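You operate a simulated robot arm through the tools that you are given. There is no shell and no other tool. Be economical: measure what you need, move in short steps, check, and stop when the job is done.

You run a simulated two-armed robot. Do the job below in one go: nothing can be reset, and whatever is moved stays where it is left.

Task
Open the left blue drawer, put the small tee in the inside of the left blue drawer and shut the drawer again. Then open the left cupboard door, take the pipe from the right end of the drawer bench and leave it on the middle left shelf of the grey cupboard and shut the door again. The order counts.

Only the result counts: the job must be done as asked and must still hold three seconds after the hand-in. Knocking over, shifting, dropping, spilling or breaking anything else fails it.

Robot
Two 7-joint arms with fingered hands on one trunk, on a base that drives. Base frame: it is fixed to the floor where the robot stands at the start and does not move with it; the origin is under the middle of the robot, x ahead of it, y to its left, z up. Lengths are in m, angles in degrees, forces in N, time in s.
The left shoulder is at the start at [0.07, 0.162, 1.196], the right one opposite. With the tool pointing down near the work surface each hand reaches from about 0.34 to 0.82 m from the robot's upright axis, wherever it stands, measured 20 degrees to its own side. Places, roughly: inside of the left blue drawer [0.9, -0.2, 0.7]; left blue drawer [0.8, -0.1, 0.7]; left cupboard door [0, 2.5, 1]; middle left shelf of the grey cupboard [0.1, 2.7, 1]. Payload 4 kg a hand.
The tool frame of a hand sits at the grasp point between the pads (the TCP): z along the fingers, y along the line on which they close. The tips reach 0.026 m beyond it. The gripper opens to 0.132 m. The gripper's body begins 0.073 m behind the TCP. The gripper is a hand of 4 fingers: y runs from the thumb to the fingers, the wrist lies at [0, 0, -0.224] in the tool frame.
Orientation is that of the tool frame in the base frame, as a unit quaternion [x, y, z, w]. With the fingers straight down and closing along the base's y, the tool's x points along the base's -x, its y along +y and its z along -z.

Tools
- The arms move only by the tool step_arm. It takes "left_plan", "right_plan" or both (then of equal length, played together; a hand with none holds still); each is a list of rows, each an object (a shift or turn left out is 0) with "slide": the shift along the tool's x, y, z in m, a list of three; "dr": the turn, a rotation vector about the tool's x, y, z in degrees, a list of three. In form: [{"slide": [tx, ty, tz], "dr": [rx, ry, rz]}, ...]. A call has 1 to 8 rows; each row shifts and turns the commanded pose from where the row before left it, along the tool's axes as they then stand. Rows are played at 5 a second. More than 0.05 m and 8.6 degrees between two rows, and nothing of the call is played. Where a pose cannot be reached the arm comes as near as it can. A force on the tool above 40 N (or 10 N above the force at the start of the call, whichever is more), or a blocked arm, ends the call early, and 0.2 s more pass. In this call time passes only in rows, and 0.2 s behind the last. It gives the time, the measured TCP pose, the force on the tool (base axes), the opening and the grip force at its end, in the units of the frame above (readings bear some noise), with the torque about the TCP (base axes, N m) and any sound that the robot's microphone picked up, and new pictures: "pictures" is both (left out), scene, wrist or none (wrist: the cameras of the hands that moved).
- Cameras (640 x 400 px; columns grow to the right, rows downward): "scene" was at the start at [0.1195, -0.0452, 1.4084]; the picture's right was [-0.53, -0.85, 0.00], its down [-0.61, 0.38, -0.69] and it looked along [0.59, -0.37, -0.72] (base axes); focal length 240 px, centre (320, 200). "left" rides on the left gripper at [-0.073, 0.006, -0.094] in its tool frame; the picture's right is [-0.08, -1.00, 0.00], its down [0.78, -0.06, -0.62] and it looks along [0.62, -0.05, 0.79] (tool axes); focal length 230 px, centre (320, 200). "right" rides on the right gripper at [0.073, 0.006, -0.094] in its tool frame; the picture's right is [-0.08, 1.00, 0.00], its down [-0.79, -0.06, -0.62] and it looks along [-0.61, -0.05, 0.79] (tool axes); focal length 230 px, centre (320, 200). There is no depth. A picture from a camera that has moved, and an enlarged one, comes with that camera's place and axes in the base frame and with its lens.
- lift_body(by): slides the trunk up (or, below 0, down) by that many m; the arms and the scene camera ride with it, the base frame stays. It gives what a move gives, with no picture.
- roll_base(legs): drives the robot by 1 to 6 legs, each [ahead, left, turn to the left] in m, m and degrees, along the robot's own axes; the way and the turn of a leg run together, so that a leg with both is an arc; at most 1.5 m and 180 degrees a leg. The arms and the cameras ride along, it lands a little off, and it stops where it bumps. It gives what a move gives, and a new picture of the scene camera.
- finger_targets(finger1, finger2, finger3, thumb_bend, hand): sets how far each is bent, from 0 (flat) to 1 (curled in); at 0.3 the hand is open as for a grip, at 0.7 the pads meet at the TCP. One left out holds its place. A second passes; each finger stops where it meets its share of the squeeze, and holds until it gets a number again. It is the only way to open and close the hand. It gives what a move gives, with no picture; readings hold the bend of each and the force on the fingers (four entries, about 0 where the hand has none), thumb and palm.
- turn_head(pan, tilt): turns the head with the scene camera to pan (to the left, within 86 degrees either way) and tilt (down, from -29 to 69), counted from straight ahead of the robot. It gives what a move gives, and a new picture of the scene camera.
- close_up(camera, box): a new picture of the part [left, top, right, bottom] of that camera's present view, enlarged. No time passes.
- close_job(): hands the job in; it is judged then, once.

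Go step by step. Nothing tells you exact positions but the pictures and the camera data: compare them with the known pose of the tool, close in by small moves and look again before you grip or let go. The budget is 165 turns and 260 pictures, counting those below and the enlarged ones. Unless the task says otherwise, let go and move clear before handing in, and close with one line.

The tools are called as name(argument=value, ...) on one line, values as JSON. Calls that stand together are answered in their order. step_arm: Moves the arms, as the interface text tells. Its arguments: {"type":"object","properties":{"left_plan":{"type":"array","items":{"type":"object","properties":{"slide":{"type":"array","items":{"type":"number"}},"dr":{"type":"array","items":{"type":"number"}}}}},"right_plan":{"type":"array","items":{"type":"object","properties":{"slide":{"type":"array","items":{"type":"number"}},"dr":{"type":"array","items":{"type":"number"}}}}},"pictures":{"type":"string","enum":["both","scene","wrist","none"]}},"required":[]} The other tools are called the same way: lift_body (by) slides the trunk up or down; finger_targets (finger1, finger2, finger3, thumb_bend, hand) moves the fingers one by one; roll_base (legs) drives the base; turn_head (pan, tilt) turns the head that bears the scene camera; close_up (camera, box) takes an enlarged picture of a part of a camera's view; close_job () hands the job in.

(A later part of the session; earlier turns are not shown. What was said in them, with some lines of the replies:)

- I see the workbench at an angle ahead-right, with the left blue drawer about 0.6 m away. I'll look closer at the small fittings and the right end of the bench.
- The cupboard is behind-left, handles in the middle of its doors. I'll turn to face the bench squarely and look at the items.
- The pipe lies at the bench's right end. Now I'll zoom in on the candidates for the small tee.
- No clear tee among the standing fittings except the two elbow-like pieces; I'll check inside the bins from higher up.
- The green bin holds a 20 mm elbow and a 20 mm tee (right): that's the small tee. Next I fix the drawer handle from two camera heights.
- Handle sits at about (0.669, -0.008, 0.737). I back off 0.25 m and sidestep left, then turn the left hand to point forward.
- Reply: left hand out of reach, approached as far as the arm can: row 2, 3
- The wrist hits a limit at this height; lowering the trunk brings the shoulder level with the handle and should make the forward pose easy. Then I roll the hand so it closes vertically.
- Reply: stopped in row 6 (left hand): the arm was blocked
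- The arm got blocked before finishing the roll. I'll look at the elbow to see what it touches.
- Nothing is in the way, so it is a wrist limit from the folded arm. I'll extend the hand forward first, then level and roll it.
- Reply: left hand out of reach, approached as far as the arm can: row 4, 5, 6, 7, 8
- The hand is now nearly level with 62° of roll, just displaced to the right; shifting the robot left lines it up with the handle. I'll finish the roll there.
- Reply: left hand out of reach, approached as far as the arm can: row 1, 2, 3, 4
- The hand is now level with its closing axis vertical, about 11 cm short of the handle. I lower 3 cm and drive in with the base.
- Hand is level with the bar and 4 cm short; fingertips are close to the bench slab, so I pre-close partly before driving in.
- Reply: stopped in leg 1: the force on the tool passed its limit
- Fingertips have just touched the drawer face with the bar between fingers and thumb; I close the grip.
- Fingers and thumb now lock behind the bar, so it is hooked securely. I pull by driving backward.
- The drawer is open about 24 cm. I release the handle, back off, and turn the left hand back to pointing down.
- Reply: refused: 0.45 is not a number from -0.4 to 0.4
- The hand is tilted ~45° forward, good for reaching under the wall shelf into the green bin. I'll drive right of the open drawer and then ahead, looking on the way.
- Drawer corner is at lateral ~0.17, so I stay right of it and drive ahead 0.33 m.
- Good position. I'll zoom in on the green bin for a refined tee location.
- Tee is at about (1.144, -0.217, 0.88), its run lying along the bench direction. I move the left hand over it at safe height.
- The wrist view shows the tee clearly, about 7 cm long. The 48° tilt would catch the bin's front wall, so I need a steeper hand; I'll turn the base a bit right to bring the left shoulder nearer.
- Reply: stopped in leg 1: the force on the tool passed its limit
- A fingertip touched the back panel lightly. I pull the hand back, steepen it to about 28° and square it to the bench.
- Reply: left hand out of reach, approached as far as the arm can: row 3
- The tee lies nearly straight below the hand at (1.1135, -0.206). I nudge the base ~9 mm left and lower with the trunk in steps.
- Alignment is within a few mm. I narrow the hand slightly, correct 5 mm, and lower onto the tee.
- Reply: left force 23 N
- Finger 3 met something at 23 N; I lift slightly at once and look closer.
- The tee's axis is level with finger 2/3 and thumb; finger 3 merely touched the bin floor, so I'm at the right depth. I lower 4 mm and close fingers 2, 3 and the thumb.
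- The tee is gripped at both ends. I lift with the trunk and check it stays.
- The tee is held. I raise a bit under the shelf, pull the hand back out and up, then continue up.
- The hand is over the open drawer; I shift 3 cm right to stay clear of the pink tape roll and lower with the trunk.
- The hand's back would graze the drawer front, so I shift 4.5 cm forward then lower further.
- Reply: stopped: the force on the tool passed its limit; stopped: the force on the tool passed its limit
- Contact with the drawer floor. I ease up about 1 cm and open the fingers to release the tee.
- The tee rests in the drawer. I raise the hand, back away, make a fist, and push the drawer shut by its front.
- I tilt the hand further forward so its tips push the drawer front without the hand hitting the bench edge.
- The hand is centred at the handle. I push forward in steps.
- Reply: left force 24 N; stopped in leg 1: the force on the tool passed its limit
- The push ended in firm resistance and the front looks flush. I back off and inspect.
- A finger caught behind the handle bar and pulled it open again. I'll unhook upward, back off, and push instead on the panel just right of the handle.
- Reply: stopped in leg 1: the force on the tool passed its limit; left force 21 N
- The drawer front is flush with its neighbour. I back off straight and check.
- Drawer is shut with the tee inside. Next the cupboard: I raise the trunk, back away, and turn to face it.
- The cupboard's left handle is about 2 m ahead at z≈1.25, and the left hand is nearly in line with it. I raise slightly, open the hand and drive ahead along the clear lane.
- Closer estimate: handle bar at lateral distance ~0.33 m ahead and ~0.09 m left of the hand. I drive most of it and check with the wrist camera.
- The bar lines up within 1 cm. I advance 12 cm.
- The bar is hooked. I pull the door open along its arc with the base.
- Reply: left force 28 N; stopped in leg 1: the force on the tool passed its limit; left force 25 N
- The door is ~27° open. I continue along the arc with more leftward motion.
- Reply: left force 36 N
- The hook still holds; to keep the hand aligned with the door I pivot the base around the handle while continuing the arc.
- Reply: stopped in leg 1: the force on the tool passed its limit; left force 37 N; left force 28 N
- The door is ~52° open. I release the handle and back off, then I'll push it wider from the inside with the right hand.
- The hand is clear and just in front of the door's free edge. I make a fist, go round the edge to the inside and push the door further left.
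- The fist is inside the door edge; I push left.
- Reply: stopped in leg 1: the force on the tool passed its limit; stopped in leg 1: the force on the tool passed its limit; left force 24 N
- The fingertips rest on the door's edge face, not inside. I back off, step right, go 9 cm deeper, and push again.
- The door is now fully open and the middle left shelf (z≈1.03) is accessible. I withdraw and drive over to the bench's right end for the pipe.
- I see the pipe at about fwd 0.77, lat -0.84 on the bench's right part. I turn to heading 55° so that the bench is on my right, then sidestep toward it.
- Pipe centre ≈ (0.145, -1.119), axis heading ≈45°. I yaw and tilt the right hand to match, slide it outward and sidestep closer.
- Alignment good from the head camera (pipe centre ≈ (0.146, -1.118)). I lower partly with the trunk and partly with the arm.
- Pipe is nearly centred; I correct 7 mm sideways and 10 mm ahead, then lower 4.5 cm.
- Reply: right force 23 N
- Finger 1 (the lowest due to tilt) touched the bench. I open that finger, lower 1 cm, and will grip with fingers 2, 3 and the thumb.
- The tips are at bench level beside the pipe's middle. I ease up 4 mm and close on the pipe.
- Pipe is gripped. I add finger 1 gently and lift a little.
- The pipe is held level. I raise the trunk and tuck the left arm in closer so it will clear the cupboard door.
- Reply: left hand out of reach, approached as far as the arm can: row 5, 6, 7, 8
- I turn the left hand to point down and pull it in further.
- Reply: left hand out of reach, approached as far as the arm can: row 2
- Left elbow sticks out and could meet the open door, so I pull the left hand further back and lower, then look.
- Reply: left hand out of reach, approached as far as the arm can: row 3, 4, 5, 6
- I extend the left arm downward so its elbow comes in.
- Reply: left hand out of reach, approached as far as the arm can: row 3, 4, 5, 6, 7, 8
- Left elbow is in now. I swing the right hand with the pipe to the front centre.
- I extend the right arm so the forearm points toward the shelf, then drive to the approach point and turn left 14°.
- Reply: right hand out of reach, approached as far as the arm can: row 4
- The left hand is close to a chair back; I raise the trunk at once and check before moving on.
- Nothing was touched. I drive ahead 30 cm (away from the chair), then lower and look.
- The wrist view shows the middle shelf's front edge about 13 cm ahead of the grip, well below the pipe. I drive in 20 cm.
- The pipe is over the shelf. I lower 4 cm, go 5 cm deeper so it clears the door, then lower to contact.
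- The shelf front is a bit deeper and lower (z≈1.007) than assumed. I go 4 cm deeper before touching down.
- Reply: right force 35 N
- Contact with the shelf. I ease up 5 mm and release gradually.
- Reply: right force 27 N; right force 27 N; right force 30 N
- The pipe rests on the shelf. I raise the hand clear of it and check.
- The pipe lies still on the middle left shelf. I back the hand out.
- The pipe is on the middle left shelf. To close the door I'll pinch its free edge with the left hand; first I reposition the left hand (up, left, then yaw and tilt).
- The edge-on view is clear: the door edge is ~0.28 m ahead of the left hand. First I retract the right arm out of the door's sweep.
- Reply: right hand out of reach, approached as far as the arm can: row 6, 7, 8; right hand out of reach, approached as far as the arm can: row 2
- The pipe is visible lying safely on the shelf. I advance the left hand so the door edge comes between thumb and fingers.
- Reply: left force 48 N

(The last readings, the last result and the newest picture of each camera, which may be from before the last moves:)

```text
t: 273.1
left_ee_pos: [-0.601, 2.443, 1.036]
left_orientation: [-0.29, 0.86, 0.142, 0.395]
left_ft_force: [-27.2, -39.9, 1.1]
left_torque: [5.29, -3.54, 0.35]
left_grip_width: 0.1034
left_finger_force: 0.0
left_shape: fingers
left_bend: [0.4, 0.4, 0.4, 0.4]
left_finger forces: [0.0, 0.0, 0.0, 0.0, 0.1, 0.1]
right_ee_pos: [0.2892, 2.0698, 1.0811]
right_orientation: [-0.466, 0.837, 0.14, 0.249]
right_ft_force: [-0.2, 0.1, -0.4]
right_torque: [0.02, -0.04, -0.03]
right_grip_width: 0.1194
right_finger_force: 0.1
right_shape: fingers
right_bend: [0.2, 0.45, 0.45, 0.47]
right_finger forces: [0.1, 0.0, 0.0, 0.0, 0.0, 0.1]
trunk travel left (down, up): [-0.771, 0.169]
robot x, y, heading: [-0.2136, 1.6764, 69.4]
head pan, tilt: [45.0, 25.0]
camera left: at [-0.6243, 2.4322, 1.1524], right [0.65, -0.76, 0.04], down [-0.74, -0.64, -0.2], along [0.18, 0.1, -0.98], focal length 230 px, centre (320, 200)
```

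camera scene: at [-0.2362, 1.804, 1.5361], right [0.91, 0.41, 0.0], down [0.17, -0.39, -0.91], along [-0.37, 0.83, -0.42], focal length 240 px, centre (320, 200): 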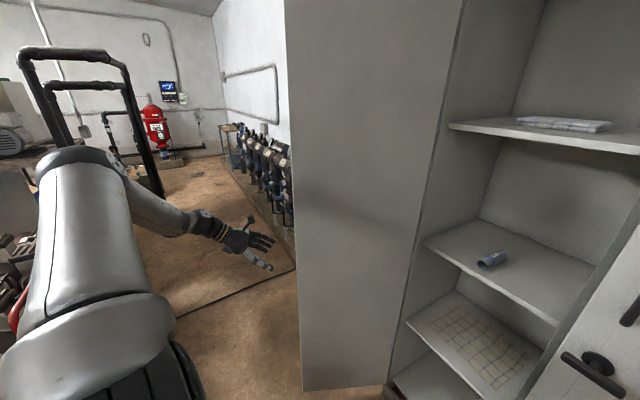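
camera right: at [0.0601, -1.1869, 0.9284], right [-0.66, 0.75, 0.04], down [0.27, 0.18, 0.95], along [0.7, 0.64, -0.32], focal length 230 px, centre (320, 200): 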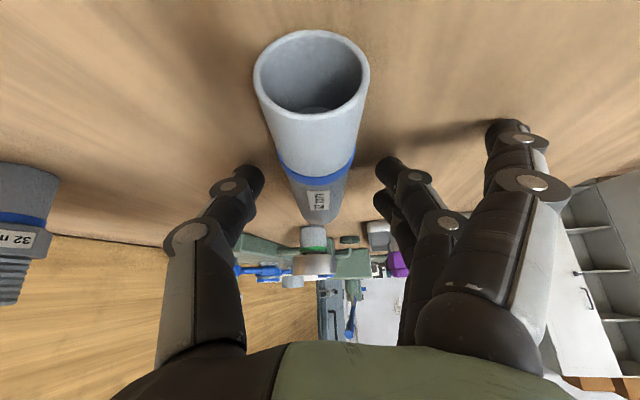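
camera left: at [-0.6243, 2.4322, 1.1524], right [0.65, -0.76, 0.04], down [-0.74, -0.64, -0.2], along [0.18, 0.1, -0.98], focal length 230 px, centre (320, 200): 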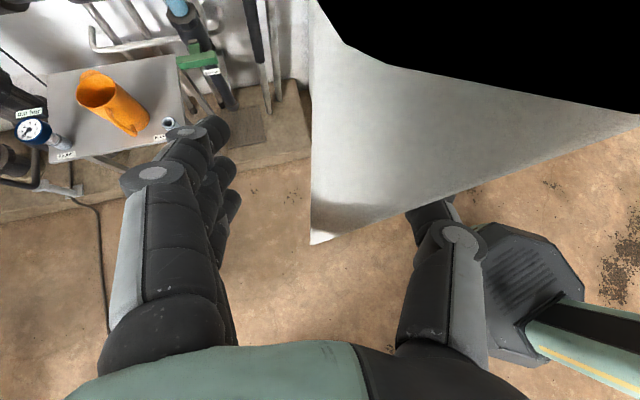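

The hand's camera met the door edge. I back out, and will instead bring the whole hand to the outer side of the door and push; first I also pull the right hand further back.

step_arm(left_plan=[{"slide": [0.0223, 0, -0.026]}, {"slide": [0.0223, 0, -0.026]}, {"slide": [0.0223, 0, -0.026]}, {"slide": [0.0223, 0, -0.026]}, {}], right_plan=[{"slide": [0.024, -0.038, -0.016]}, {"slide": [0.024, -0.038, -0.016]}, {"slide": [0.024, -0.038, -0.016]}, {"slide": [0.024, -0.038, -0.016]}, {"slide": [0.024, -0.038, -0.016]}], pictures="none")

finger_targets(hand="left", finger1=0.72, finger2=0.72, finger3=0.72, thumb_bend=0.72)

close_up(camera="left", box=[0, 0, 640, 400])

```text
t: 274.3
left_ee_pos: [-0.7033, 2.366, 1.0391]
left_orientation: [-0.286, 0.862, 0.142, 0.394]
left_ft_force: [0.7, -0.2, 0.0]
left_torque: [0.01, -0.03, 0.0]
left_grip_width: 0.1034
left_finger_force: 0.1
left_shape: fingers
left_bend: [0.4, 0.4, 0.4, 0.4]
left_finger forces: [0.1, 0.0, 0.0, 0.0, 0.1, 0.0]
right_ee_pos: [0.3465, 1.8883, 1.0225]
right_orientation: [-0.465, 0.839, 0.13, 0.251]
right_ft_force: [0.9, -0.4, 0.3]
right_torque: [0.04, 0.01, -0.01]
right_grip_width: 0.1193
right_finger_force: 0.0
right_shape: fingers
right_bend: [0.2, 0.45, 0.45, 0.47]
right_finger forces: [0.1, 0.0, 0.0, 0.1, 0.0, 0.0]
right hand out of reach, approached as far as the arm can: row 1, 2, 3, 4, 5
trunk travel left (down, up): [-0.771, 0.169]
robot x, y, heading: [-0.2146, 1.678, 69.1]
head pan, tilt: [45.0, 25.0]
```

```text
t: 275.3
left_ee_pos: [-0.7025, 2.3678, 1.0389]
left_orientation: [-0.285, 0.862, 0.141, 0.395]
left_ft_force: [-0.1, 0.4, 0.2]
left_torque: [0.0, -0.01, 0.02]
left_grip_width: 0.0113
left_finger_force: 0.0
left_shape: fingers
left_bend: [0.72, 0.71, 0.72, 0.71]
left_finger forces: [0.1, 0.0, 0.1, 0.1, 0.0, 0.1]
right_ee_pos: [0.347, 1.89, 1.0233]
right_orientation: [-0.464, 0.839, 0.132, 0.252]
right_ft_force: [-0.1, 0.3, -0.4]
right_torque: [0.01, -0.03, 0.04]
right_grip_width: 0.119
right_finger_force: 0.0
right_shape: fingers
right_bend: [0.2, 0.45, 0.45, 0.47]
right_finger forces: [0.0, 0.0, 0.0, 0.1, 0.0, 0.0]
trunk travel left (down, up): [-0.771, 0.169]
robot x, y, heading: [-0.2158, 1.6782, 69.0]
head pan, tilt: [45.0, 25.0]
```

```text
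1.00 times, centred on (320, 200) of left (not enlarged: the box is as wide or as high as the picture)
camera zoom: at [-0.7243, 2.3568, 1.1549], right [0.64, -0.77, 0.04], down [-0.75, -0.64, -0.2], along [0.18, 0.1, -0.98], focal length 230 px, centre (320, 200)
```

zoom: 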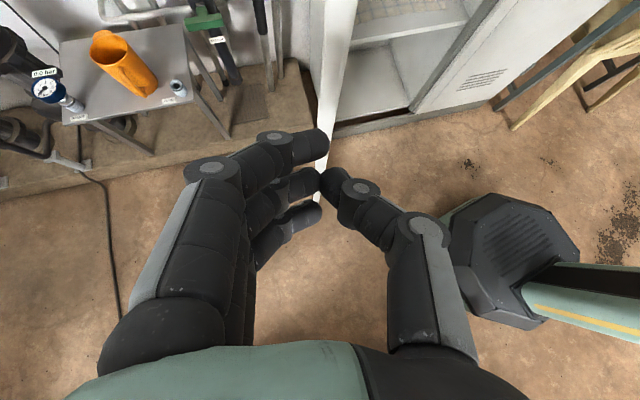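

roll_base(legs=[[0.055, 0.09, 0]])

step_arm(left_plan=[{"slide": [-0.0223, 0, 0.026]}, {"slide": [-0.0223, 0, 0.026]}, {"slide": [-0.0223, 0, 0.026]}, {"slide": [-0.0223, 0, 0.026]}], pictures="both")

```text
t: 276.5
left_ee_pos: [-0.767, 2.4507, 1.0388]
left_orientation: [-0.286, 0.862, 0.142, 0.394]
left_ft_force: [0.0, 0.1, -0.3]
left_torque: [0.0, 0.01, -0.05]
left_grip_width: 0.0114
left_finger_force: 0.0
left_shape: fingers
left_bend: [0.72, 0.71, 0.72, 0.71]
left_finger forces: [0.0, 0.0, 0.1, 0.0, 0.0, 0.0]
right_ee_pos: [0.2834, 1.9747, 1.0245]
right_orientation: [-0.463, 0.839, 0.133, 0.253]
right_ft_force: [-0.2, 0.2, -0.1]
right_torque: [0.0, 0.01, -0.02]
right_grip_width: 0.1189
right_finger_force: 0.1
right_shape: fingers
right_bend: [0.2, 0.45, 0.45, 0.47]
right_finger forces: [0.0, 0.0, 0.1, 0.0, 0.1, 0.1]
trunk travel left (down, up): [-0.771, 0.169]
robot x, y, heading: [-0.2807, 1.7607, 69.1]
head pan, tilt: [45.0, 25.0]
camera scene: at [-0.2985, 1.8885, 1.5361], right [0.91, 0.41, 0.0], down [0.17, -0.39, -0.91], along [-0.37, 0.83, -0.42], focal length 240 px, centre (320, 200)
```

scene: 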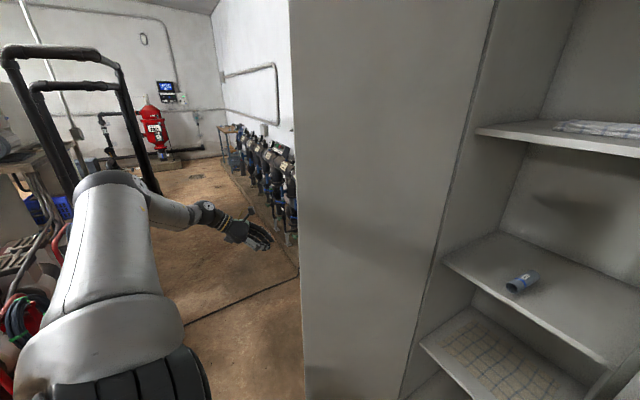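

```text
t: 277.5
left_ee_pos: [-0.6558, 2.5362, 1.0387]
left_orientation: [-0.285, 0.862, 0.141, 0.394]
left_ft_force: [0.6, -0.4, -0.1]
left_torque: [0.0, -0.01, 0.0]
left_grip_width: 0.0112
left_finger_force: 0.0
left_shape: fingers
left_bend: [0.72, 0.71, 0.72, 0.71]
left_finger forces: [0.0, 0.1, 0.0, 0.0, 0.0, 0.1]
right_ee_pos: [0.2844, 1.9748, 1.0245]
right_orientation: [-0.463, 0.839, 0.131, 0.253]
right_ft_force: [0.5, 0.8, -0.4]
right_torque: [-0.04, -0.01, -0.02]
right_grip_width: 0.119
right_finger_force: 0.1
right_shape: fingers
right_bend: [0.2, 0.45, 0.45, 0.47]
right_finger forces: [0.0, 0.1, 0.0, 0.0, 0.0, 0.0]
trunk travel left (down, up): [-0.771, 0.169]
robot x, y, heading: [-0.2771, 1.7564, 68.9]
head pan, tilt: [45.0, 25.0]
camera scene: at [-0.2971, 1.89, 1.5359], right [0.91, 0.41, 0.0], down [0.17, -0.39, -0.91], along [-0.37, 0.83, -0.42], focal length 240 px, centre (320, 200)
camera left: at [-0.6773, 2.5243, 1.1546], right [0.64, -0.77, 0.04], down [-0.75, -0.64, -0.2], along [0.18, 0.1, -0.98], focal length 230 px, centre (320, 200)
```

scene: 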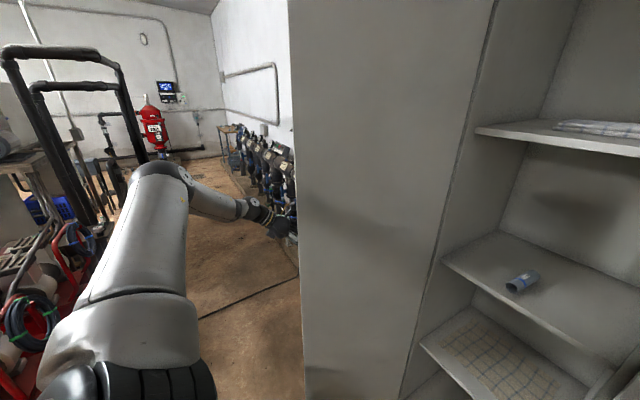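
left: 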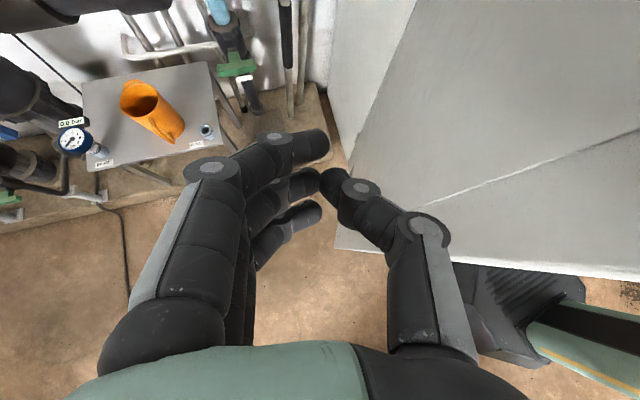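

The fist is now on the door's outer side. I swing the door closed following its arc with small base moves.

roll_base(legs=[[-0.08, -0.128, 0], [-0.046, -0.09, 0]])

roll_base(legs=[[-0.02, -0.099, 0], [0.006, -0.1, 0]])

```text
t: 279.6
left_ee_pos: [-0.5015, 2.3405, 1.0379]
left_orientation: [-0.286, 0.862, 0.142, 0.394]
left_ft_force: [0.4, 1.1, 0.0]
left_torque: [-0.02, -0.01, 0.01]
left_grip_width: 0.0111
left_finger_force: 0.1
left_shape: fingers
left_bend: [0.72, 0.71, 0.72, 0.71]
left_finger forces: [0.0, 0.0, 0.1, 0.1, 0.0, 0.1]
right_ee_pos: [0.4404, 1.7825, 1.0251]
right_orientation: [-0.464, 0.839, 0.133, 0.253]
right_ft_force: [0.2, -0.1, 0.3]
right_torque: [0.0, 0.01, 0.01]
right_grip_width: 0.1191
right_finger_force: 0.1
right_shape: fingers
right_bend: [0.2, 0.45, 0.45, 0.47]
right_finger forces: [0.0, 0.1, 0.0, 0.0, 0.0, 0.0]
trunk travel left (down, up): [-0.771, 0.169]
robot x, y, heading: [-0.1225, 1.5651, 69.3]
head pan, tilt: [45.0, 25.0]
camera scene: at [-0.1424, 1.6953, 1.5359], right [0.91, 0.41, 0.0], down [0.17, -0.39, -0.91], along [-0.37, 0.83, -0.42], focal length 240 px, centre (320, 200)
```

scene: 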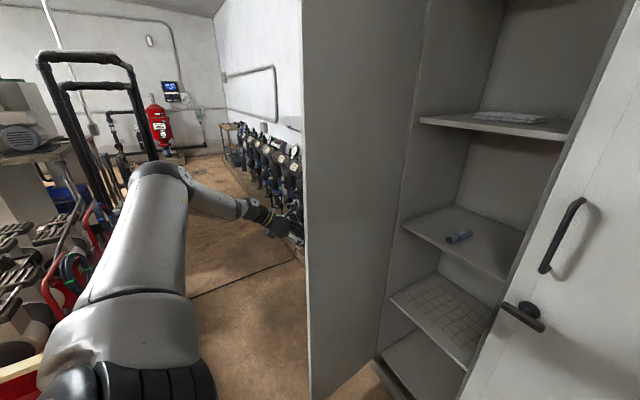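

```text
t: 281.5
left_ee_pos: [-0.3203, 2.2556, 1.0384]
left_orientation: [-0.285, 0.863, 0.14, 0.394]
left_ft_force: [0.4, 1.0, -0.1]
left_torque: [0.03, 0.01, 0.01]
left_grip_width: 0.011
left_finger_force: 0.0
left_shape: fingers
left_bend: [0.72, 0.71, 0.72, 0.71]
left_finger forces: [0.0, 0.0, 0.0, 0.0, 0.0, 0.0]
right_ee_pos: [0.6199, 1.6946, 1.0246]
right_orientation: [-0.463, 0.839, 0.131, 0.254]
right_ft_force: [-0.8, 0.7, 0.0]
right_torque: [0.0, 0.0, 0.01]
right_grip_width: 0.1191
right_finger_force: 0.0
right_shape: fingers
right_bend: [0.2, 0.45, 0.45, 0.47]
right_finger forces: [0.1, 0.0, 0.1, 0.1, 0.1, 0.0]
trunk travel left (down, up): [-0.771, 0.169]
robot x, y, heading: [0.0537, 1.4881, 68.9]
head pan, tilt: [45.0, 25.0]
camera scene: at [0.0371, 1.611, 1.536], right [0.91, 0.41, 0.0], down [0.17, -0.39, -0.91], along [-0.37, 0.83, -0.42], focal length 240 px, centre (320, 200)
```

scene: 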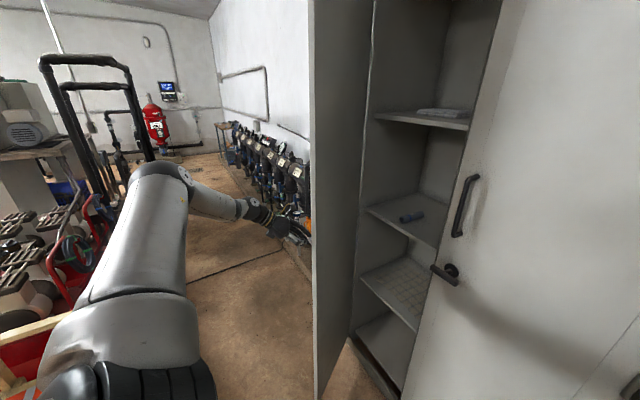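

roll_base(legs=[[0.031, -0.095, 0], [0.055, -0.084, 0]])

close_up(camera="left", box=[0, 0, 640, 400])

```text
t: 283.4
left_ee_pos: [-0.1269, 2.2714, 1.0383]
left_orientation: [-0.287, 0.862, 0.142, 0.393]
left_ft_force: [0.2, -1.1, -0.3]
left_torque: [0.0, -0.01, 0.01]
left_grip_width: 0.0111
left_finger_force: 0.0
left_shape: fingers
left_bend: [0.72, 0.71, 0.72, 0.71]
left_finger forces: [0.0, 0.0, 0.0, 0.0, 0.1, 0.0]
right_ee_pos: [0.8164, 1.7137, 1.0244]
right_orientation: [-0.464, 0.838, 0.132, 0.254]
right_ft_force: [0.0, 0.8, -0.7]
right_torque: [0.0, -0.01, -0.04]
right_grip_width: 0.1194
right_finger_force: 0.0
right_shape: fingers
right_bend: [0.2, 0.45, 0.45, 0.47]
right_finger forces: [0.0, 0.0, 0.1, 0.0, 0.1, 0.1]
trunk travel left (down, up): [-0.771, 0.169]
robot x, y, heading: [0.2521, 1.4982, 69.1]
head pan, tilt: [45.0, 25.0]
camera scene: at [0.2332, 1.6274, 1.536], right [0.91, 0.41, 0.0], down [0.17, -0.39, -0.91], along [-0.37, 0.83, -0.42], focal length 240 px, centre (320, 200)
```

scene: 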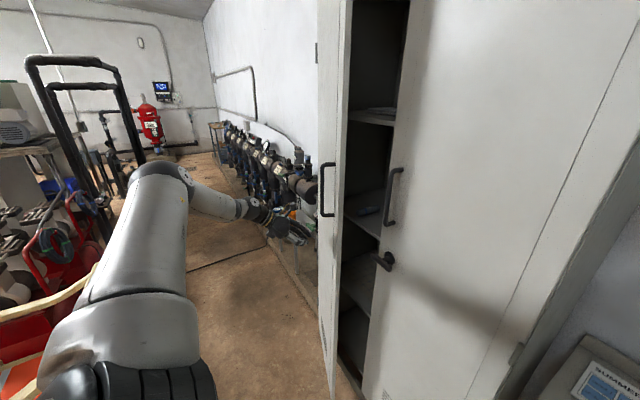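

```text
1.00 times, centred on (320, 200) of left (not enlarged: the box is as wide or as high as the picture)
camera zoom: at [-0.1484, 2.2609, 1.1542], right [0.64, -0.76, 0.04], down [-0.74, -0.64, -0.2], along [0.18, 0.1, -0.98], focal length 230 px, centre (320, 200)
```

zoom: 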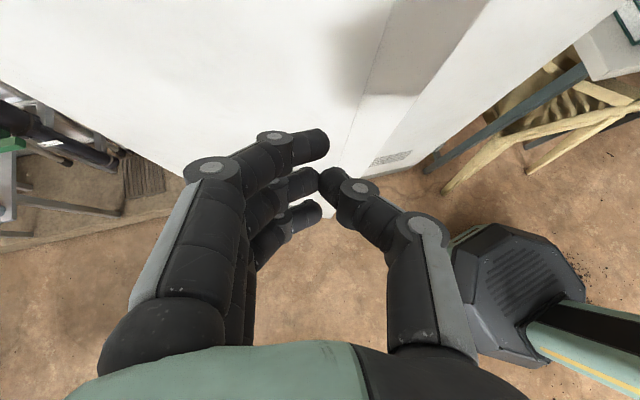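

The door follows nicely, ~27° left. I continue the arc and press it shut.

roll_base(legs=[[0.075, -0.055, 0]])

close_up(camera="left", box=[0, 0, 640, 400])

```text
t: 284.5
left_ee_pos: [-0.0522, 2.3231, 1.0373]
left_orientation: [-0.287, 0.861, 0.142, 0.395]
left_ft_force: [-0.9, 1.6, 0.6]
left_torque: [0.01, 0.02, 0.0]
left_grip_width: 0.0107
left_finger_force: 0.0
left_shape: fingers
left_bend: [0.72, 0.71, 0.72, 0.71]
left_finger forces: [0.0, 0.0, 0.0, 0.0, 0.0, 0.1]
right_ee_pos: [0.8927, 1.7649, 1.0248]
right_orientation: [-0.464, 0.838, 0.132, 0.254]
right_ft_force: [0.2, 1.2, 0.3]
right_torque: [-0.02, 0.03, -0.01]
right_grip_width: 0.1187
right_finger_force: 0.1
right_shape: fingers
right_bend: [0.2, 0.45, 0.45, 0.47]
right_finger forces: [0.0, 0.0, 0.1, 0.0, 0.1, 0.0]
trunk travel left (down, up): [-0.771, 0.169]
robot x, y, heading: [0.333, 1.5499, 69.3]
head pan, tilt: [45.0, 25.0]
camera scene: at [0.3093, 1.6786, 1.536], right [0.91, 0.41, 0.0], down [0.17, -0.39, -0.91], along [-0.37, 0.83, -0.42], focal length 240 px, centre (320, 200)
```

scene: 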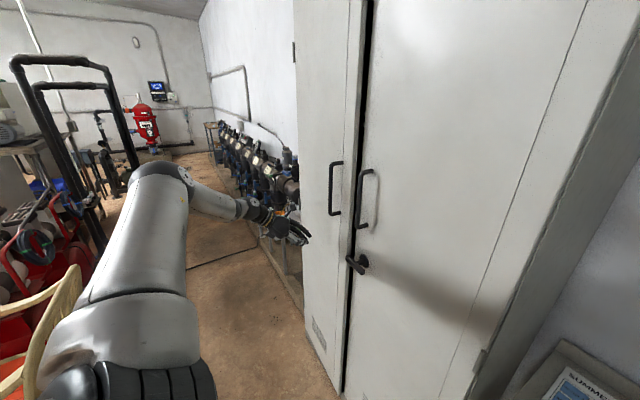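

```text
1.00 times, centred on (320, 200) of left (not enlarged: the box is as wide or as high as the picture)
camera zoom: at [-0.0722, 2.312, 1.1537], right [0.64, -0.76, 0.04], down [-0.74, -0.64, -0.2], along [0.18, 0.1, -0.98], focal length 230 px, centre (320, 200)
```

zoom: 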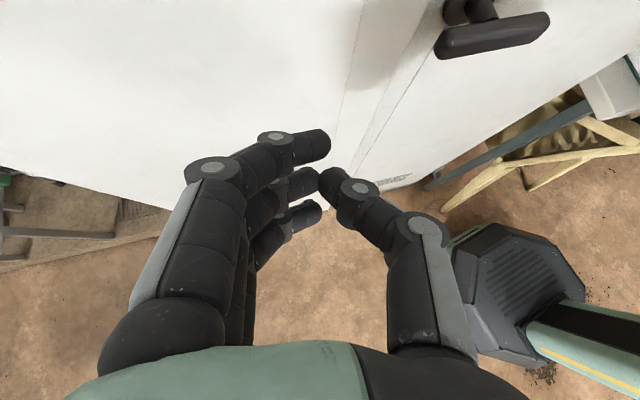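

roll_base(legs=[[0.08, -0.015, 0]])

roll_base(legs=[[0.05, -0.01, 0]])

close_up(camera="left", box=[0, 0, 640, 400])

```text
t: 285.6
left_ee_pos: [-0.0091, 2.389, 1.039]
left_orientation: [-0.287, 0.862, 0.141, 0.394]
left_ft_force: [0.3, 0.1, -0.5]
left_torque: [0.03, -0.01, -0.03]
left_grip_width: 0.011
left_finger_force: 0.0
left_shape: fingers
left_bend: [0.72, 0.71, 0.72, 0.71]
left_finger forces: [0.1, 0.0, 0.1, 0.0, 0.0, 0.0]
right_ee_pos: [0.9336, 1.8321, 1.0273]
right_orientation: [-0.465, 0.838, 0.132, 0.254]
right_ft_force: [1.0, 0.1, 0.4]
right_torque: [-0.01, 0.0, 0.04]
right_grip_width: 0.119
right_finger_force: 0.0
right_shape: fingers
right_bend: [0.2, 0.45, 0.45, 0.47]
right_finger forces: [0.0, 0.0, 0.0, 0.0, 0.0, 0.0]
trunk travel left (down, up): [-0.771, 0.169]
robot x, y, heading: [0.3709, 1.6163, 69.3]
head pan, tilt: [45.0, 25.0]
camera scene: at [0.3505, 1.7448, 1.5361], right [0.91, 0.41, 0.0], down [0.17, -0.38, -0.91], along [-0.37, 0.83, -0.42], focal length 240 px, centre (320, 200)
```

scene: 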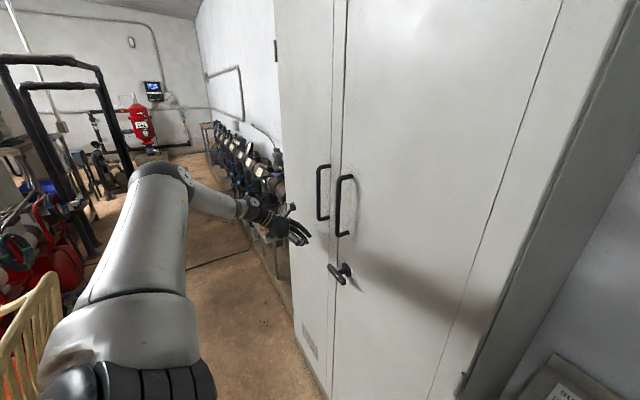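

```text
t: 286.4
left_ee_pos: [-0.001, 2.4043, 1.0375]
left_orientation: [-0.288, 0.861, 0.142, 0.394]
left_ft_force: [-0.4, -0.8, 0.5]
left_torque: [0.0, 0.01, 0.03]
left_grip_width: 0.0108
left_finger_force: 0.1
left_shape: fingers
left_bend: [0.72, 0.71, 0.72, 0.71]
left_finger forces: [0.0, 0.0, 0.0, 0.0, 0.0, 0.1]
right_ee_pos: [0.9439, 1.8468, 1.0249]
right_orientation: [-0.465, 0.838, 0.13, 0.254]
right_ft_force: [0.3, 0.2, -0.3]
right_torque: [-0.01, 0.01, 0.02]
right_grip_width: 0.1187
right_finger_force: 0.0
right_shape: fingers
right_bend: [0.2, 0.45, 0.45, 0.47]
right_finger forces: [0.0, 0.0, 0.0, 0.0, 0.0, 0.0]
trunk travel left (down, up): [-0.771, 0.169]
robot x, y, heading: [0.3799, 1.6369, 69.2]
head pan, tilt: [45.0, 25.0]
stopped in leg 1: the robot was blocked; the commanded pose is now the measured one
camera scene: at [0.361, 1.7607, 1.536], right [0.91, 0.41, 0.0], down [0.17, -0.39, -0.91], along [-0.37, 0.83, -0.42], focal length 240 px, centre (320, 200)
```

scene: 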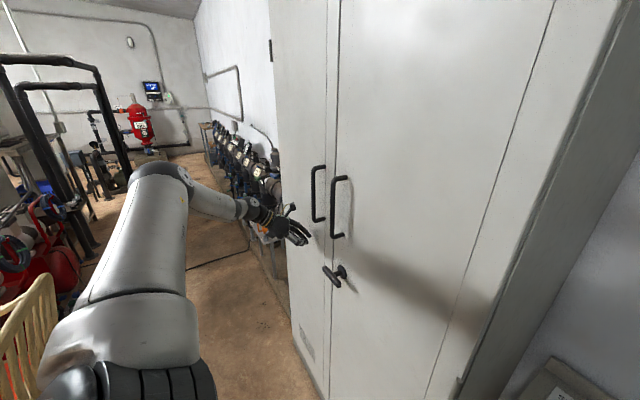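

```text
1.00 times, centred on (320, 200) of left (not enlarged: the box is as wide or as high as the picture)
camera zoom: at [-0.0217, 2.3937, 1.1538], right [0.65, -0.76, 0.04], down [-0.74, -0.64, -0.2], along [0.18, 0.1, -0.98], focal length 230 px, centre (320, 200)
```

zoom: 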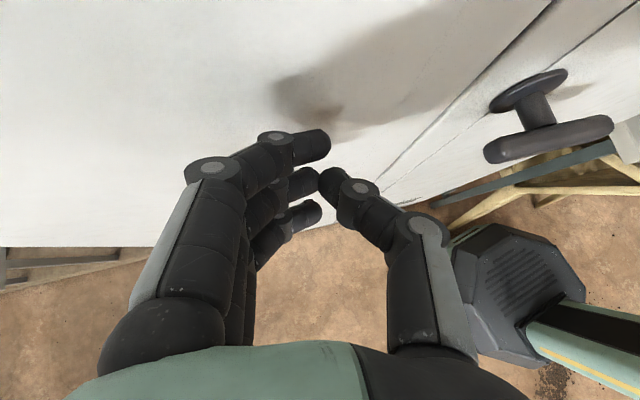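

The base got blocked—probably at the desk chair's leg. I back off at once and inspect the chair and the door.

roll_base(legs=[[-0.06, 0.0, 0]])

turn_head(pan=-20, tilt=50)

turn_head(pan=20, tilt=15)

```text
t: 287.4
left_ee_pos: [-0.0192, 2.3537, 1.0371]
left_orientation: [-0.287, 0.862, 0.14, 0.394]
left_ft_force: [1.1, -0.2, 0.2]
left_torque: [-0.01, 0.0, 0.01]
left_grip_width: 0.0108
left_finger_force: 0.1
left_shape: fingers
left_bend: [0.72, 0.71, 0.72, 0.71]
left_finger forces: [0.0, 0.0, 0.0, 0.0, 0.0, 0.0]
right_ee_pos: [0.9235, 1.7951, 1.0257]
right_orientation: [-0.464, 0.839, 0.13, 0.253]
right_ft_force: [0.4, 0.5, 0.6]
right_torque: [0.03, -0.01, 0.01]
right_grip_width: 0.1189
right_finger_force: 0.0
right_shape: fingers
right_bend: [0.2, 0.45, 0.45, 0.47]
right_finger forces: [0.0, 0.0, 0.0, 0.1, 0.0, 0.0]
trunk travel left (down, up): [-0.771, 0.169]
robot x, y, heading: [0.36, 1.5774, 69.0]
head pan, tilt: [45.0, 25.0]
camera scene: at [0.342, 1.7104, 1.5356], right [0.91, 0.41, 0.0], down [0.17, -0.39, -0.91], along [-0.37, 0.83, -0.42], focal length 240 px, centre (320, 200)
```

scene: 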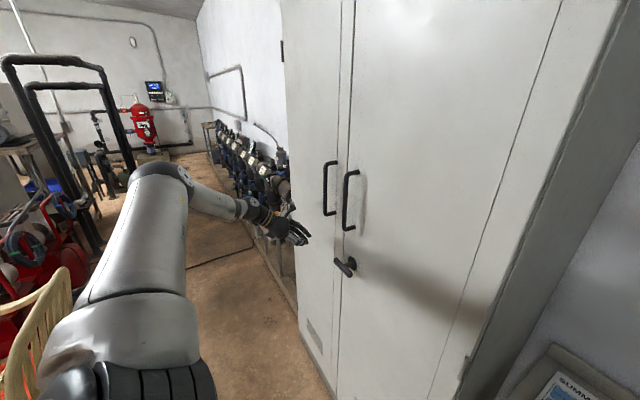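

```text
t: 288.7
left_ee_pos: [-0.0205, 2.3509, 1.0379]
left_orientation: [-0.288, 0.861, 0.142, 0.394]
left_ft_force: [0.7, -0.7, 0.8]
left_torque: [-0.01, 0.01, 0.0]
left_grip_width: 0.0107
left_finger_force: 0.0
left_shape: fingers
left_bend: [0.72, 0.71, 0.72, 0.71]
left_finger forces: [0.1, 0.0, 0.1, 0.0, 0.0, 0.1]
right_ee_pos: [0.9238, 1.7934, 1.026]
right_orientation: [-0.464, 0.838, 0.132, 0.254]
right_ft_force: [-0.6, -0.9, -0.2]
right_torque: [0.03, -0.04, 0.01]
right_grip_width: 0.1189
right_finger_force: 0.2
right_shape: fingers
right_bend: [0.2, 0.45, 0.45, 0.47]
right_finger forces: [0.0, 0.0, 0.0, 0.0, 0.0, 0.0]
trunk travel left (down, up): [-0.771, 0.169]
robot x, y, heading: [0.3594, 1.5767, 69.2]
head pan, tilt: [-20.0, 50.0]
camera scene: at [0.4291, 1.6813, 1.4985], right [0.76, -0.65, 0.0], down [-0.5, -0.58, -0.64], along [0.42, 0.49, -0.77], focal length 240 px, centre (320, 200)
```

scene: 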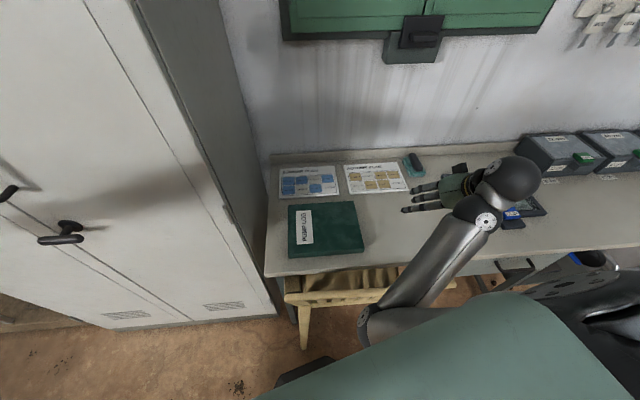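

```text
t: 289.8
left_ee_pos: [-0.0191, 2.3505, 1.0382]
left_orientation: [-0.288, 0.861, 0.142, 0.394]
left_ft_force: [0.6, -0.5, 0.4]
left_torque: [0.0, -0.02, -0.02]
left_grip_width: 0.0107
left_finger_force: 0.0
left_shape: fingers
left_bend: [0.72, 0.71, 0.72, 0.71]
left_finger forces: [0.0, 0.1, 0.1, 0.0, 0.0, 0.0]
right_ee_pos: [0.9243, 1.7936, 1.0258]
right_orientation: [-0.464, 0.838, 0.131, 0.253]
right_ft_force: [-0.6, 0.7, 0.6]
right_torque: [-0.01, 0.02, -0.01]
right_grip_width: 0.1191
right_finger_force: 0.1
right_shape: fingers
right_bend: [0.2, 0.45, 0.45, 0.47]
right_finger forces: [0.1, 0.1, 0.0, 0.1, 0.1, 0.0]
trunk travel left (down, up): [-0.771, 0.169]
robot x, y, heading: [0.3604, 1.5782, 69.2]
head pan, tilt: [20.0, 15.0]
camera scene: at [0.3803, 1.7167, 1.5521], right [1.0, -0.02, 0.0], down [0.0, -0.26, -0.97], along [0.01, 0.97, -0.26], focal length 240 px, centre (320, 200)
```

scene: 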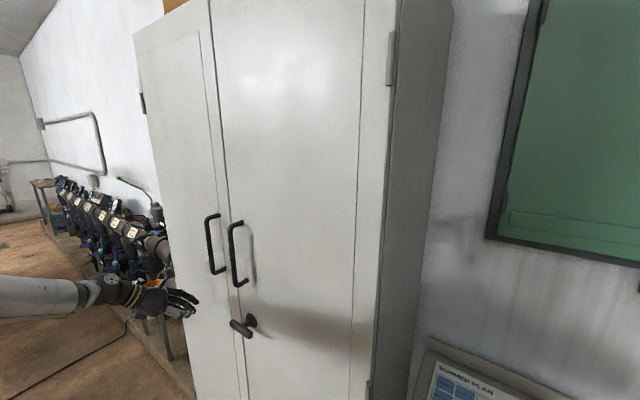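

The chair appears unmoved (leg still at the same spot). Now a zoom on the door seam to verify it's shut.

close_up(camera="scene", box=[130, 0, 290, 130])

close_up(camera="scene", box=[150, 200, 310, 400])

```text
3.08 times, centred on (210, 65) of scene
camera zoom: at [0.3803, 1.7167, 1.5521], right [1.0, -0.02, 0.0], down [0.0, -0.26, -0.97], along [0.01, 0.97, -0.26], focal length 739 px, centre (658, 615)
```

zoom: 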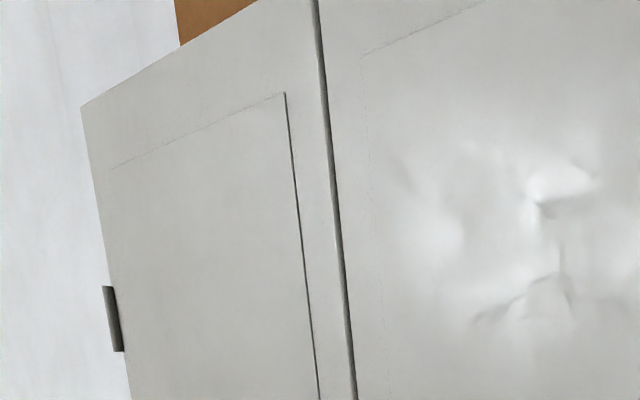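

```text
2.00 times, centred on (230, 300) of scene
camera zoom: at [0.3803, 1.7167, 1.5521], right [1.0, -0.02, 0.0], down [0.0, -0.26, -0.97], along [0.01, 0.97, -0.26], focal length 480 px, centre (500, 0)
```

zoom: 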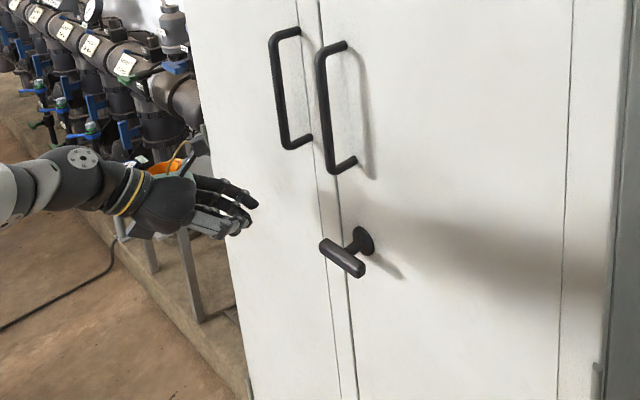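

To be sure it is latched shut, I press the door near its edge with the left arm until it resists.

step_arm(left_plan=[{"slide": [-0.0217, 0.0102, 0.0254]}, {"slide": [-0.0217, 0.0102, 0.0254]}, {"slide": [-0.0108, 0.0051, 0.0127]}, {"slide": [-0.0108, 0.0051, 0.0127]}], pictures="scene")

close_up(camera="scene", box=[130, 0, 290, 130])

```text
t: 290.8
left_ee_pos: [0.0238, 2.4185, 1.0369]
left_orientation: [-0.291, 0.861, 0.141, 0.392]
left_ft_force: [-16.5, -12.4, -4.8]
left_torque: [0.06, -0.05, 0.05]
left_grip_width: 0.0088
left_finger_force: 9.9
left_shape: fingers
left_bend: [0.75, 0.71, 0.72, 0.71]
left_finger forces: [19.4, 0.0, 0.1, 0.0, 0.1, 0.0]
left hand out of reach, approached as far as the arm can: row 4
right_ee_pos: [0.921, 1.7943, 1.0275]
right_orientation: [-0.466, 0.837, 0.133, 0.255]
right_ft_force: [-0.3, 0.7, -0.1]
right_torque: [-0.01, -0.04, 0.02]
right_grip_width: 0.1192
right_finger_force: 0.0
right_shape: fingers
right_bend: [0.2, 0.45, 0.45, 0.47]
right_finger forces: [0.1, 0.0, 0.1, 0.0, 0.0, 0.0]
trunk travel left (down, up): [-0.771, 0.169]
robot x, y, heading: [0.3622, 1.5768, 69.0]
head pan, tilt: [20.0, 15.0]
camera scene: at [0.377, 1.7153, 1.5523], right [1.0, -0.01, 0.0], down [0.0, -0.26, -0.97], along [0.01, 0.97, -0.26], focal length 240 px, centre (320, 200)
```

scene: 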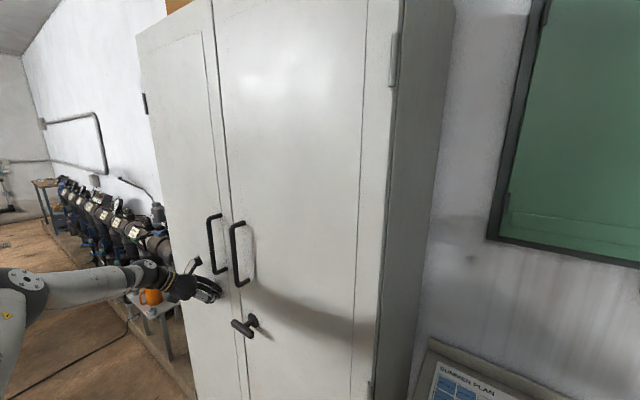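

```text
3.08 times, centred on (210, 65) of scene
camera zoom: at [0.377, 1.7153, 1.5523], right [1.0, -0.01, 0.0], down [0.0, -0.26, -0.97], along [0.01, 0.97, -0.26], focal length 739 px, centre (658, 615)
```

zoom: 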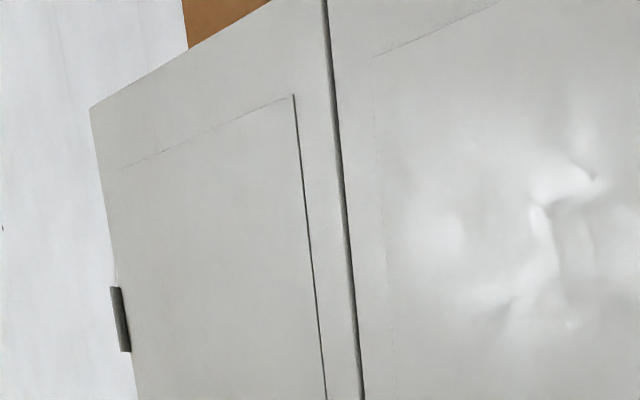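

roll_base(legs=[[0.025, 0.0, 0]])

close_up(camera="scene", box=[170, 0, 290, 100])

```text
t: 291.7
left_ee_pos: [0.021, 2.4281, 1.0314]
left_orientation: [-0.297, 0.862, 0.137, 0.387]
left_ft_force: [-10.5, -15.3, 4.3]
left_torque: [0.39, -0.24, -0.03]
left_grip_width: 0.0103
left_finger_force: 9.6
left_shape: fingers
left_bend: [0.78, 0.72, 0.72, 0.71]
left_finger forces: [19.1, 0.0, 0.0, 0.1, 0.0, 0.1]
right_ee_pos: [0.9275, 1.8111, 1.0265]
right_orientation: [-0.468, 0.836, 0.132, 0.253]
right_ft_force: [0.3, 0.8, 0.1]
right_torque: [0.0, 0.0, 0.03]
right_grip_width: 0.1191
right_finger_force: 0.1
right_shape: fingers
right_bend: [0.2, 0.45, 0.45, 0.47]
right_finger forces: [0.0, 0.0, 0.1, 0.0, 0.0, 0.1]
trunk travel left (down, up): [-0.771, 0.169]
robot x, y, heading: [0.366, 1.5945, 69.6]
head pan, tilt: [20.0, 15.0]
stopped in leg 1: the force on the tool passed its limit (the readings are from after the stop); the commanded pose is now the measured one
camera scene: at [0.3848, 1.7305, 1.5525], right [1.0, -0.01, 0.0], down [0.0, -0.26, -0.97], along [0.01, 0.97, -0.26], focal length 240 px, centre (320, 200)
```

scene: 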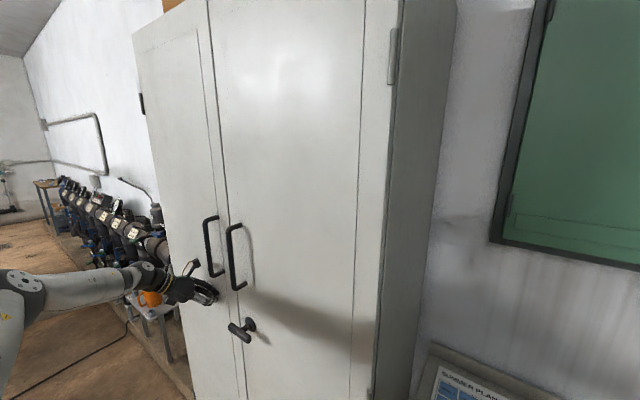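

```text
4.00 times, centred on (230, 50) of scene
camera zoom: at [0.3848, 1.7305, 1.5525], right [1.0, -0.01, 0.0], down [0.0, -0.26, -0.97], along [0.01, 0.97, -0.26], focal length 960 px, centre (680, 800)
```

zoom: 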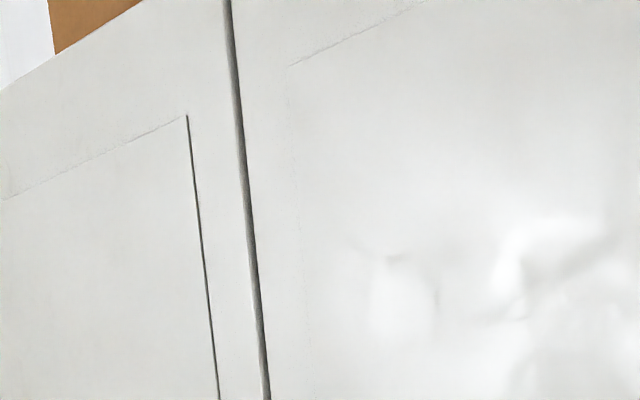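

The door resists firmly and the seam is flush: it's shut. I back away and verify the final state.

roll_base(legs=[[-0.35, 0.0, 0]])

turn_head(pan=0, tilt=20)

close_up(camera="scene", box=[60, 0, 380, 200])

```text
t: 293.9
left_ee_pos: [-0.1022, 2.1018, 1.0312]
left_orientation: [-0.299, 0.861, 0.139, 0.387]
left_ft_force: [-0.7, -0.2, 0.7]
left_torque: [0.04, 0.03, 0.01]
left_grip_width: 0.0114
left_finger_force: 0.0
left_shape: fingers
left_bend: [0.72, 0.72, 0.72, 0.71]
left_finger forces: [0.0, 0.0, 0.0, 0.1, 0.1, 0.0]
right_ee_pos: [0.8045, 1.4884, 1.0254]
right_orientation: [-0.469, 0.836, 0.132, 0.253]
right_ft_force: [-0.1, -0.5, 1.1]
right_torque: [0.02, 0.0, 0.03]
right_grip_width: 0.1192
right_finger_force: 0.1
right_shape: fingers
right_bend: [0.2, 0.45, 0.45, 0.47]
right_finger forces: [0.1, 0.0, 0.0, 0.0, 0.0, 0.0]
trunk travel left (down, up): [-0.771, 0.169]
robot x, y, heading: [0.242, 1.263, 69.4]
head pan, tilt: [20.0, 15.0]
camera scene: at [0.2626, 1.4051, 1.5521], right [1.0, 0.0, 0.0], down [0.0, -0.26, -0.97], along [0.0, 0.97, -0.26], focal length 240 px, centre (320, 200)
```

scene: 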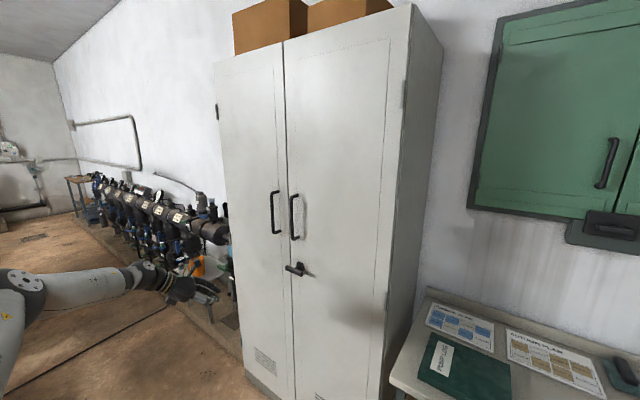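

```text
t: 294.8
left_ee_pos: [-0.1019, 2.1004, 1.0319]
left_orientation: [-0.299, 0.861, 0.139, 0.387]
left_ft_force: [0.4, 0.0, -0.6]
left_torque: [-0.03, 0.01, 0.02]
left_grip_width: 0.0112
left_finger_force: 0.0
left_shape: fingers
left_bend: [0.72, 0.72, 0.72, 0.71]
left_finger forces: [0.0, 0.0, 0.0, 0.0, 0.0, 0.0]
right_ee_pos: [0.8057, 1.488, 1.0246]
right_orientation: [-0.47, 0.835, 0.133, 0.253]
right_ft_force: [0.6, 0.4, 0.0]
right_torque: [0.04, -0.02, 0.01]
right_grip_width: 0.1193
right_finger_force: 0.0
right_shape: fingers
right_bend: [0.2, 0.45, 0.45, 0.47]
right_finger forces: [0.0, 0.1, 0.0, 0.0, 0.0, 0.0]
trunk travel left (down, up): [-0.771, 0.169]
robot x, y, heading: [0.2445, 1.2655, 70.0]
head pan, tilt: [0.0, 20.0]
camera scene: at [0.2942, 1.3985, 1.5441], right [0.94, -0.34, 0.0], down [-0.12, -0.32, -0.94], along [0.32, 0.88, -0.34], focal length 240 px, centre (320, 200)
```

scene: 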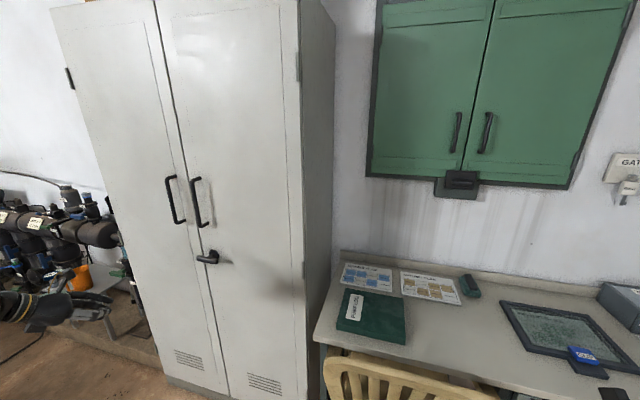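

```text
2.00 times, centred on (220, 100) of scene
camera zoom: at [0.2942, 1.3985, 1.5441], right [0.94, -0.34, 0.0], down [-0.12, -0.32, -0.94], along [0.32, 0.88, -0.34], focal length 480 px, centre (520, 400)
```

zoom: 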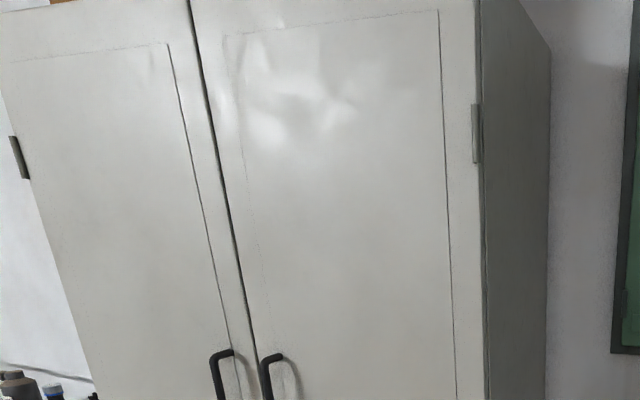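

The cupboard door is flush and shut, the pipe is on the middle left shelf, and the tee is in the closed drawer. Both hands are empty and clear, so I'm handing the job in.

close_job()

```text
The job is handed in.
```

I handed the job in: the small tee is in the shut left blue drawer, and the pipe is on the middle left shelf of the grey cupboard with its door shut. Near the end the robot was blocked close to the desk chair, but its leg measured at the same spot afterwards, so I believe it did not move.
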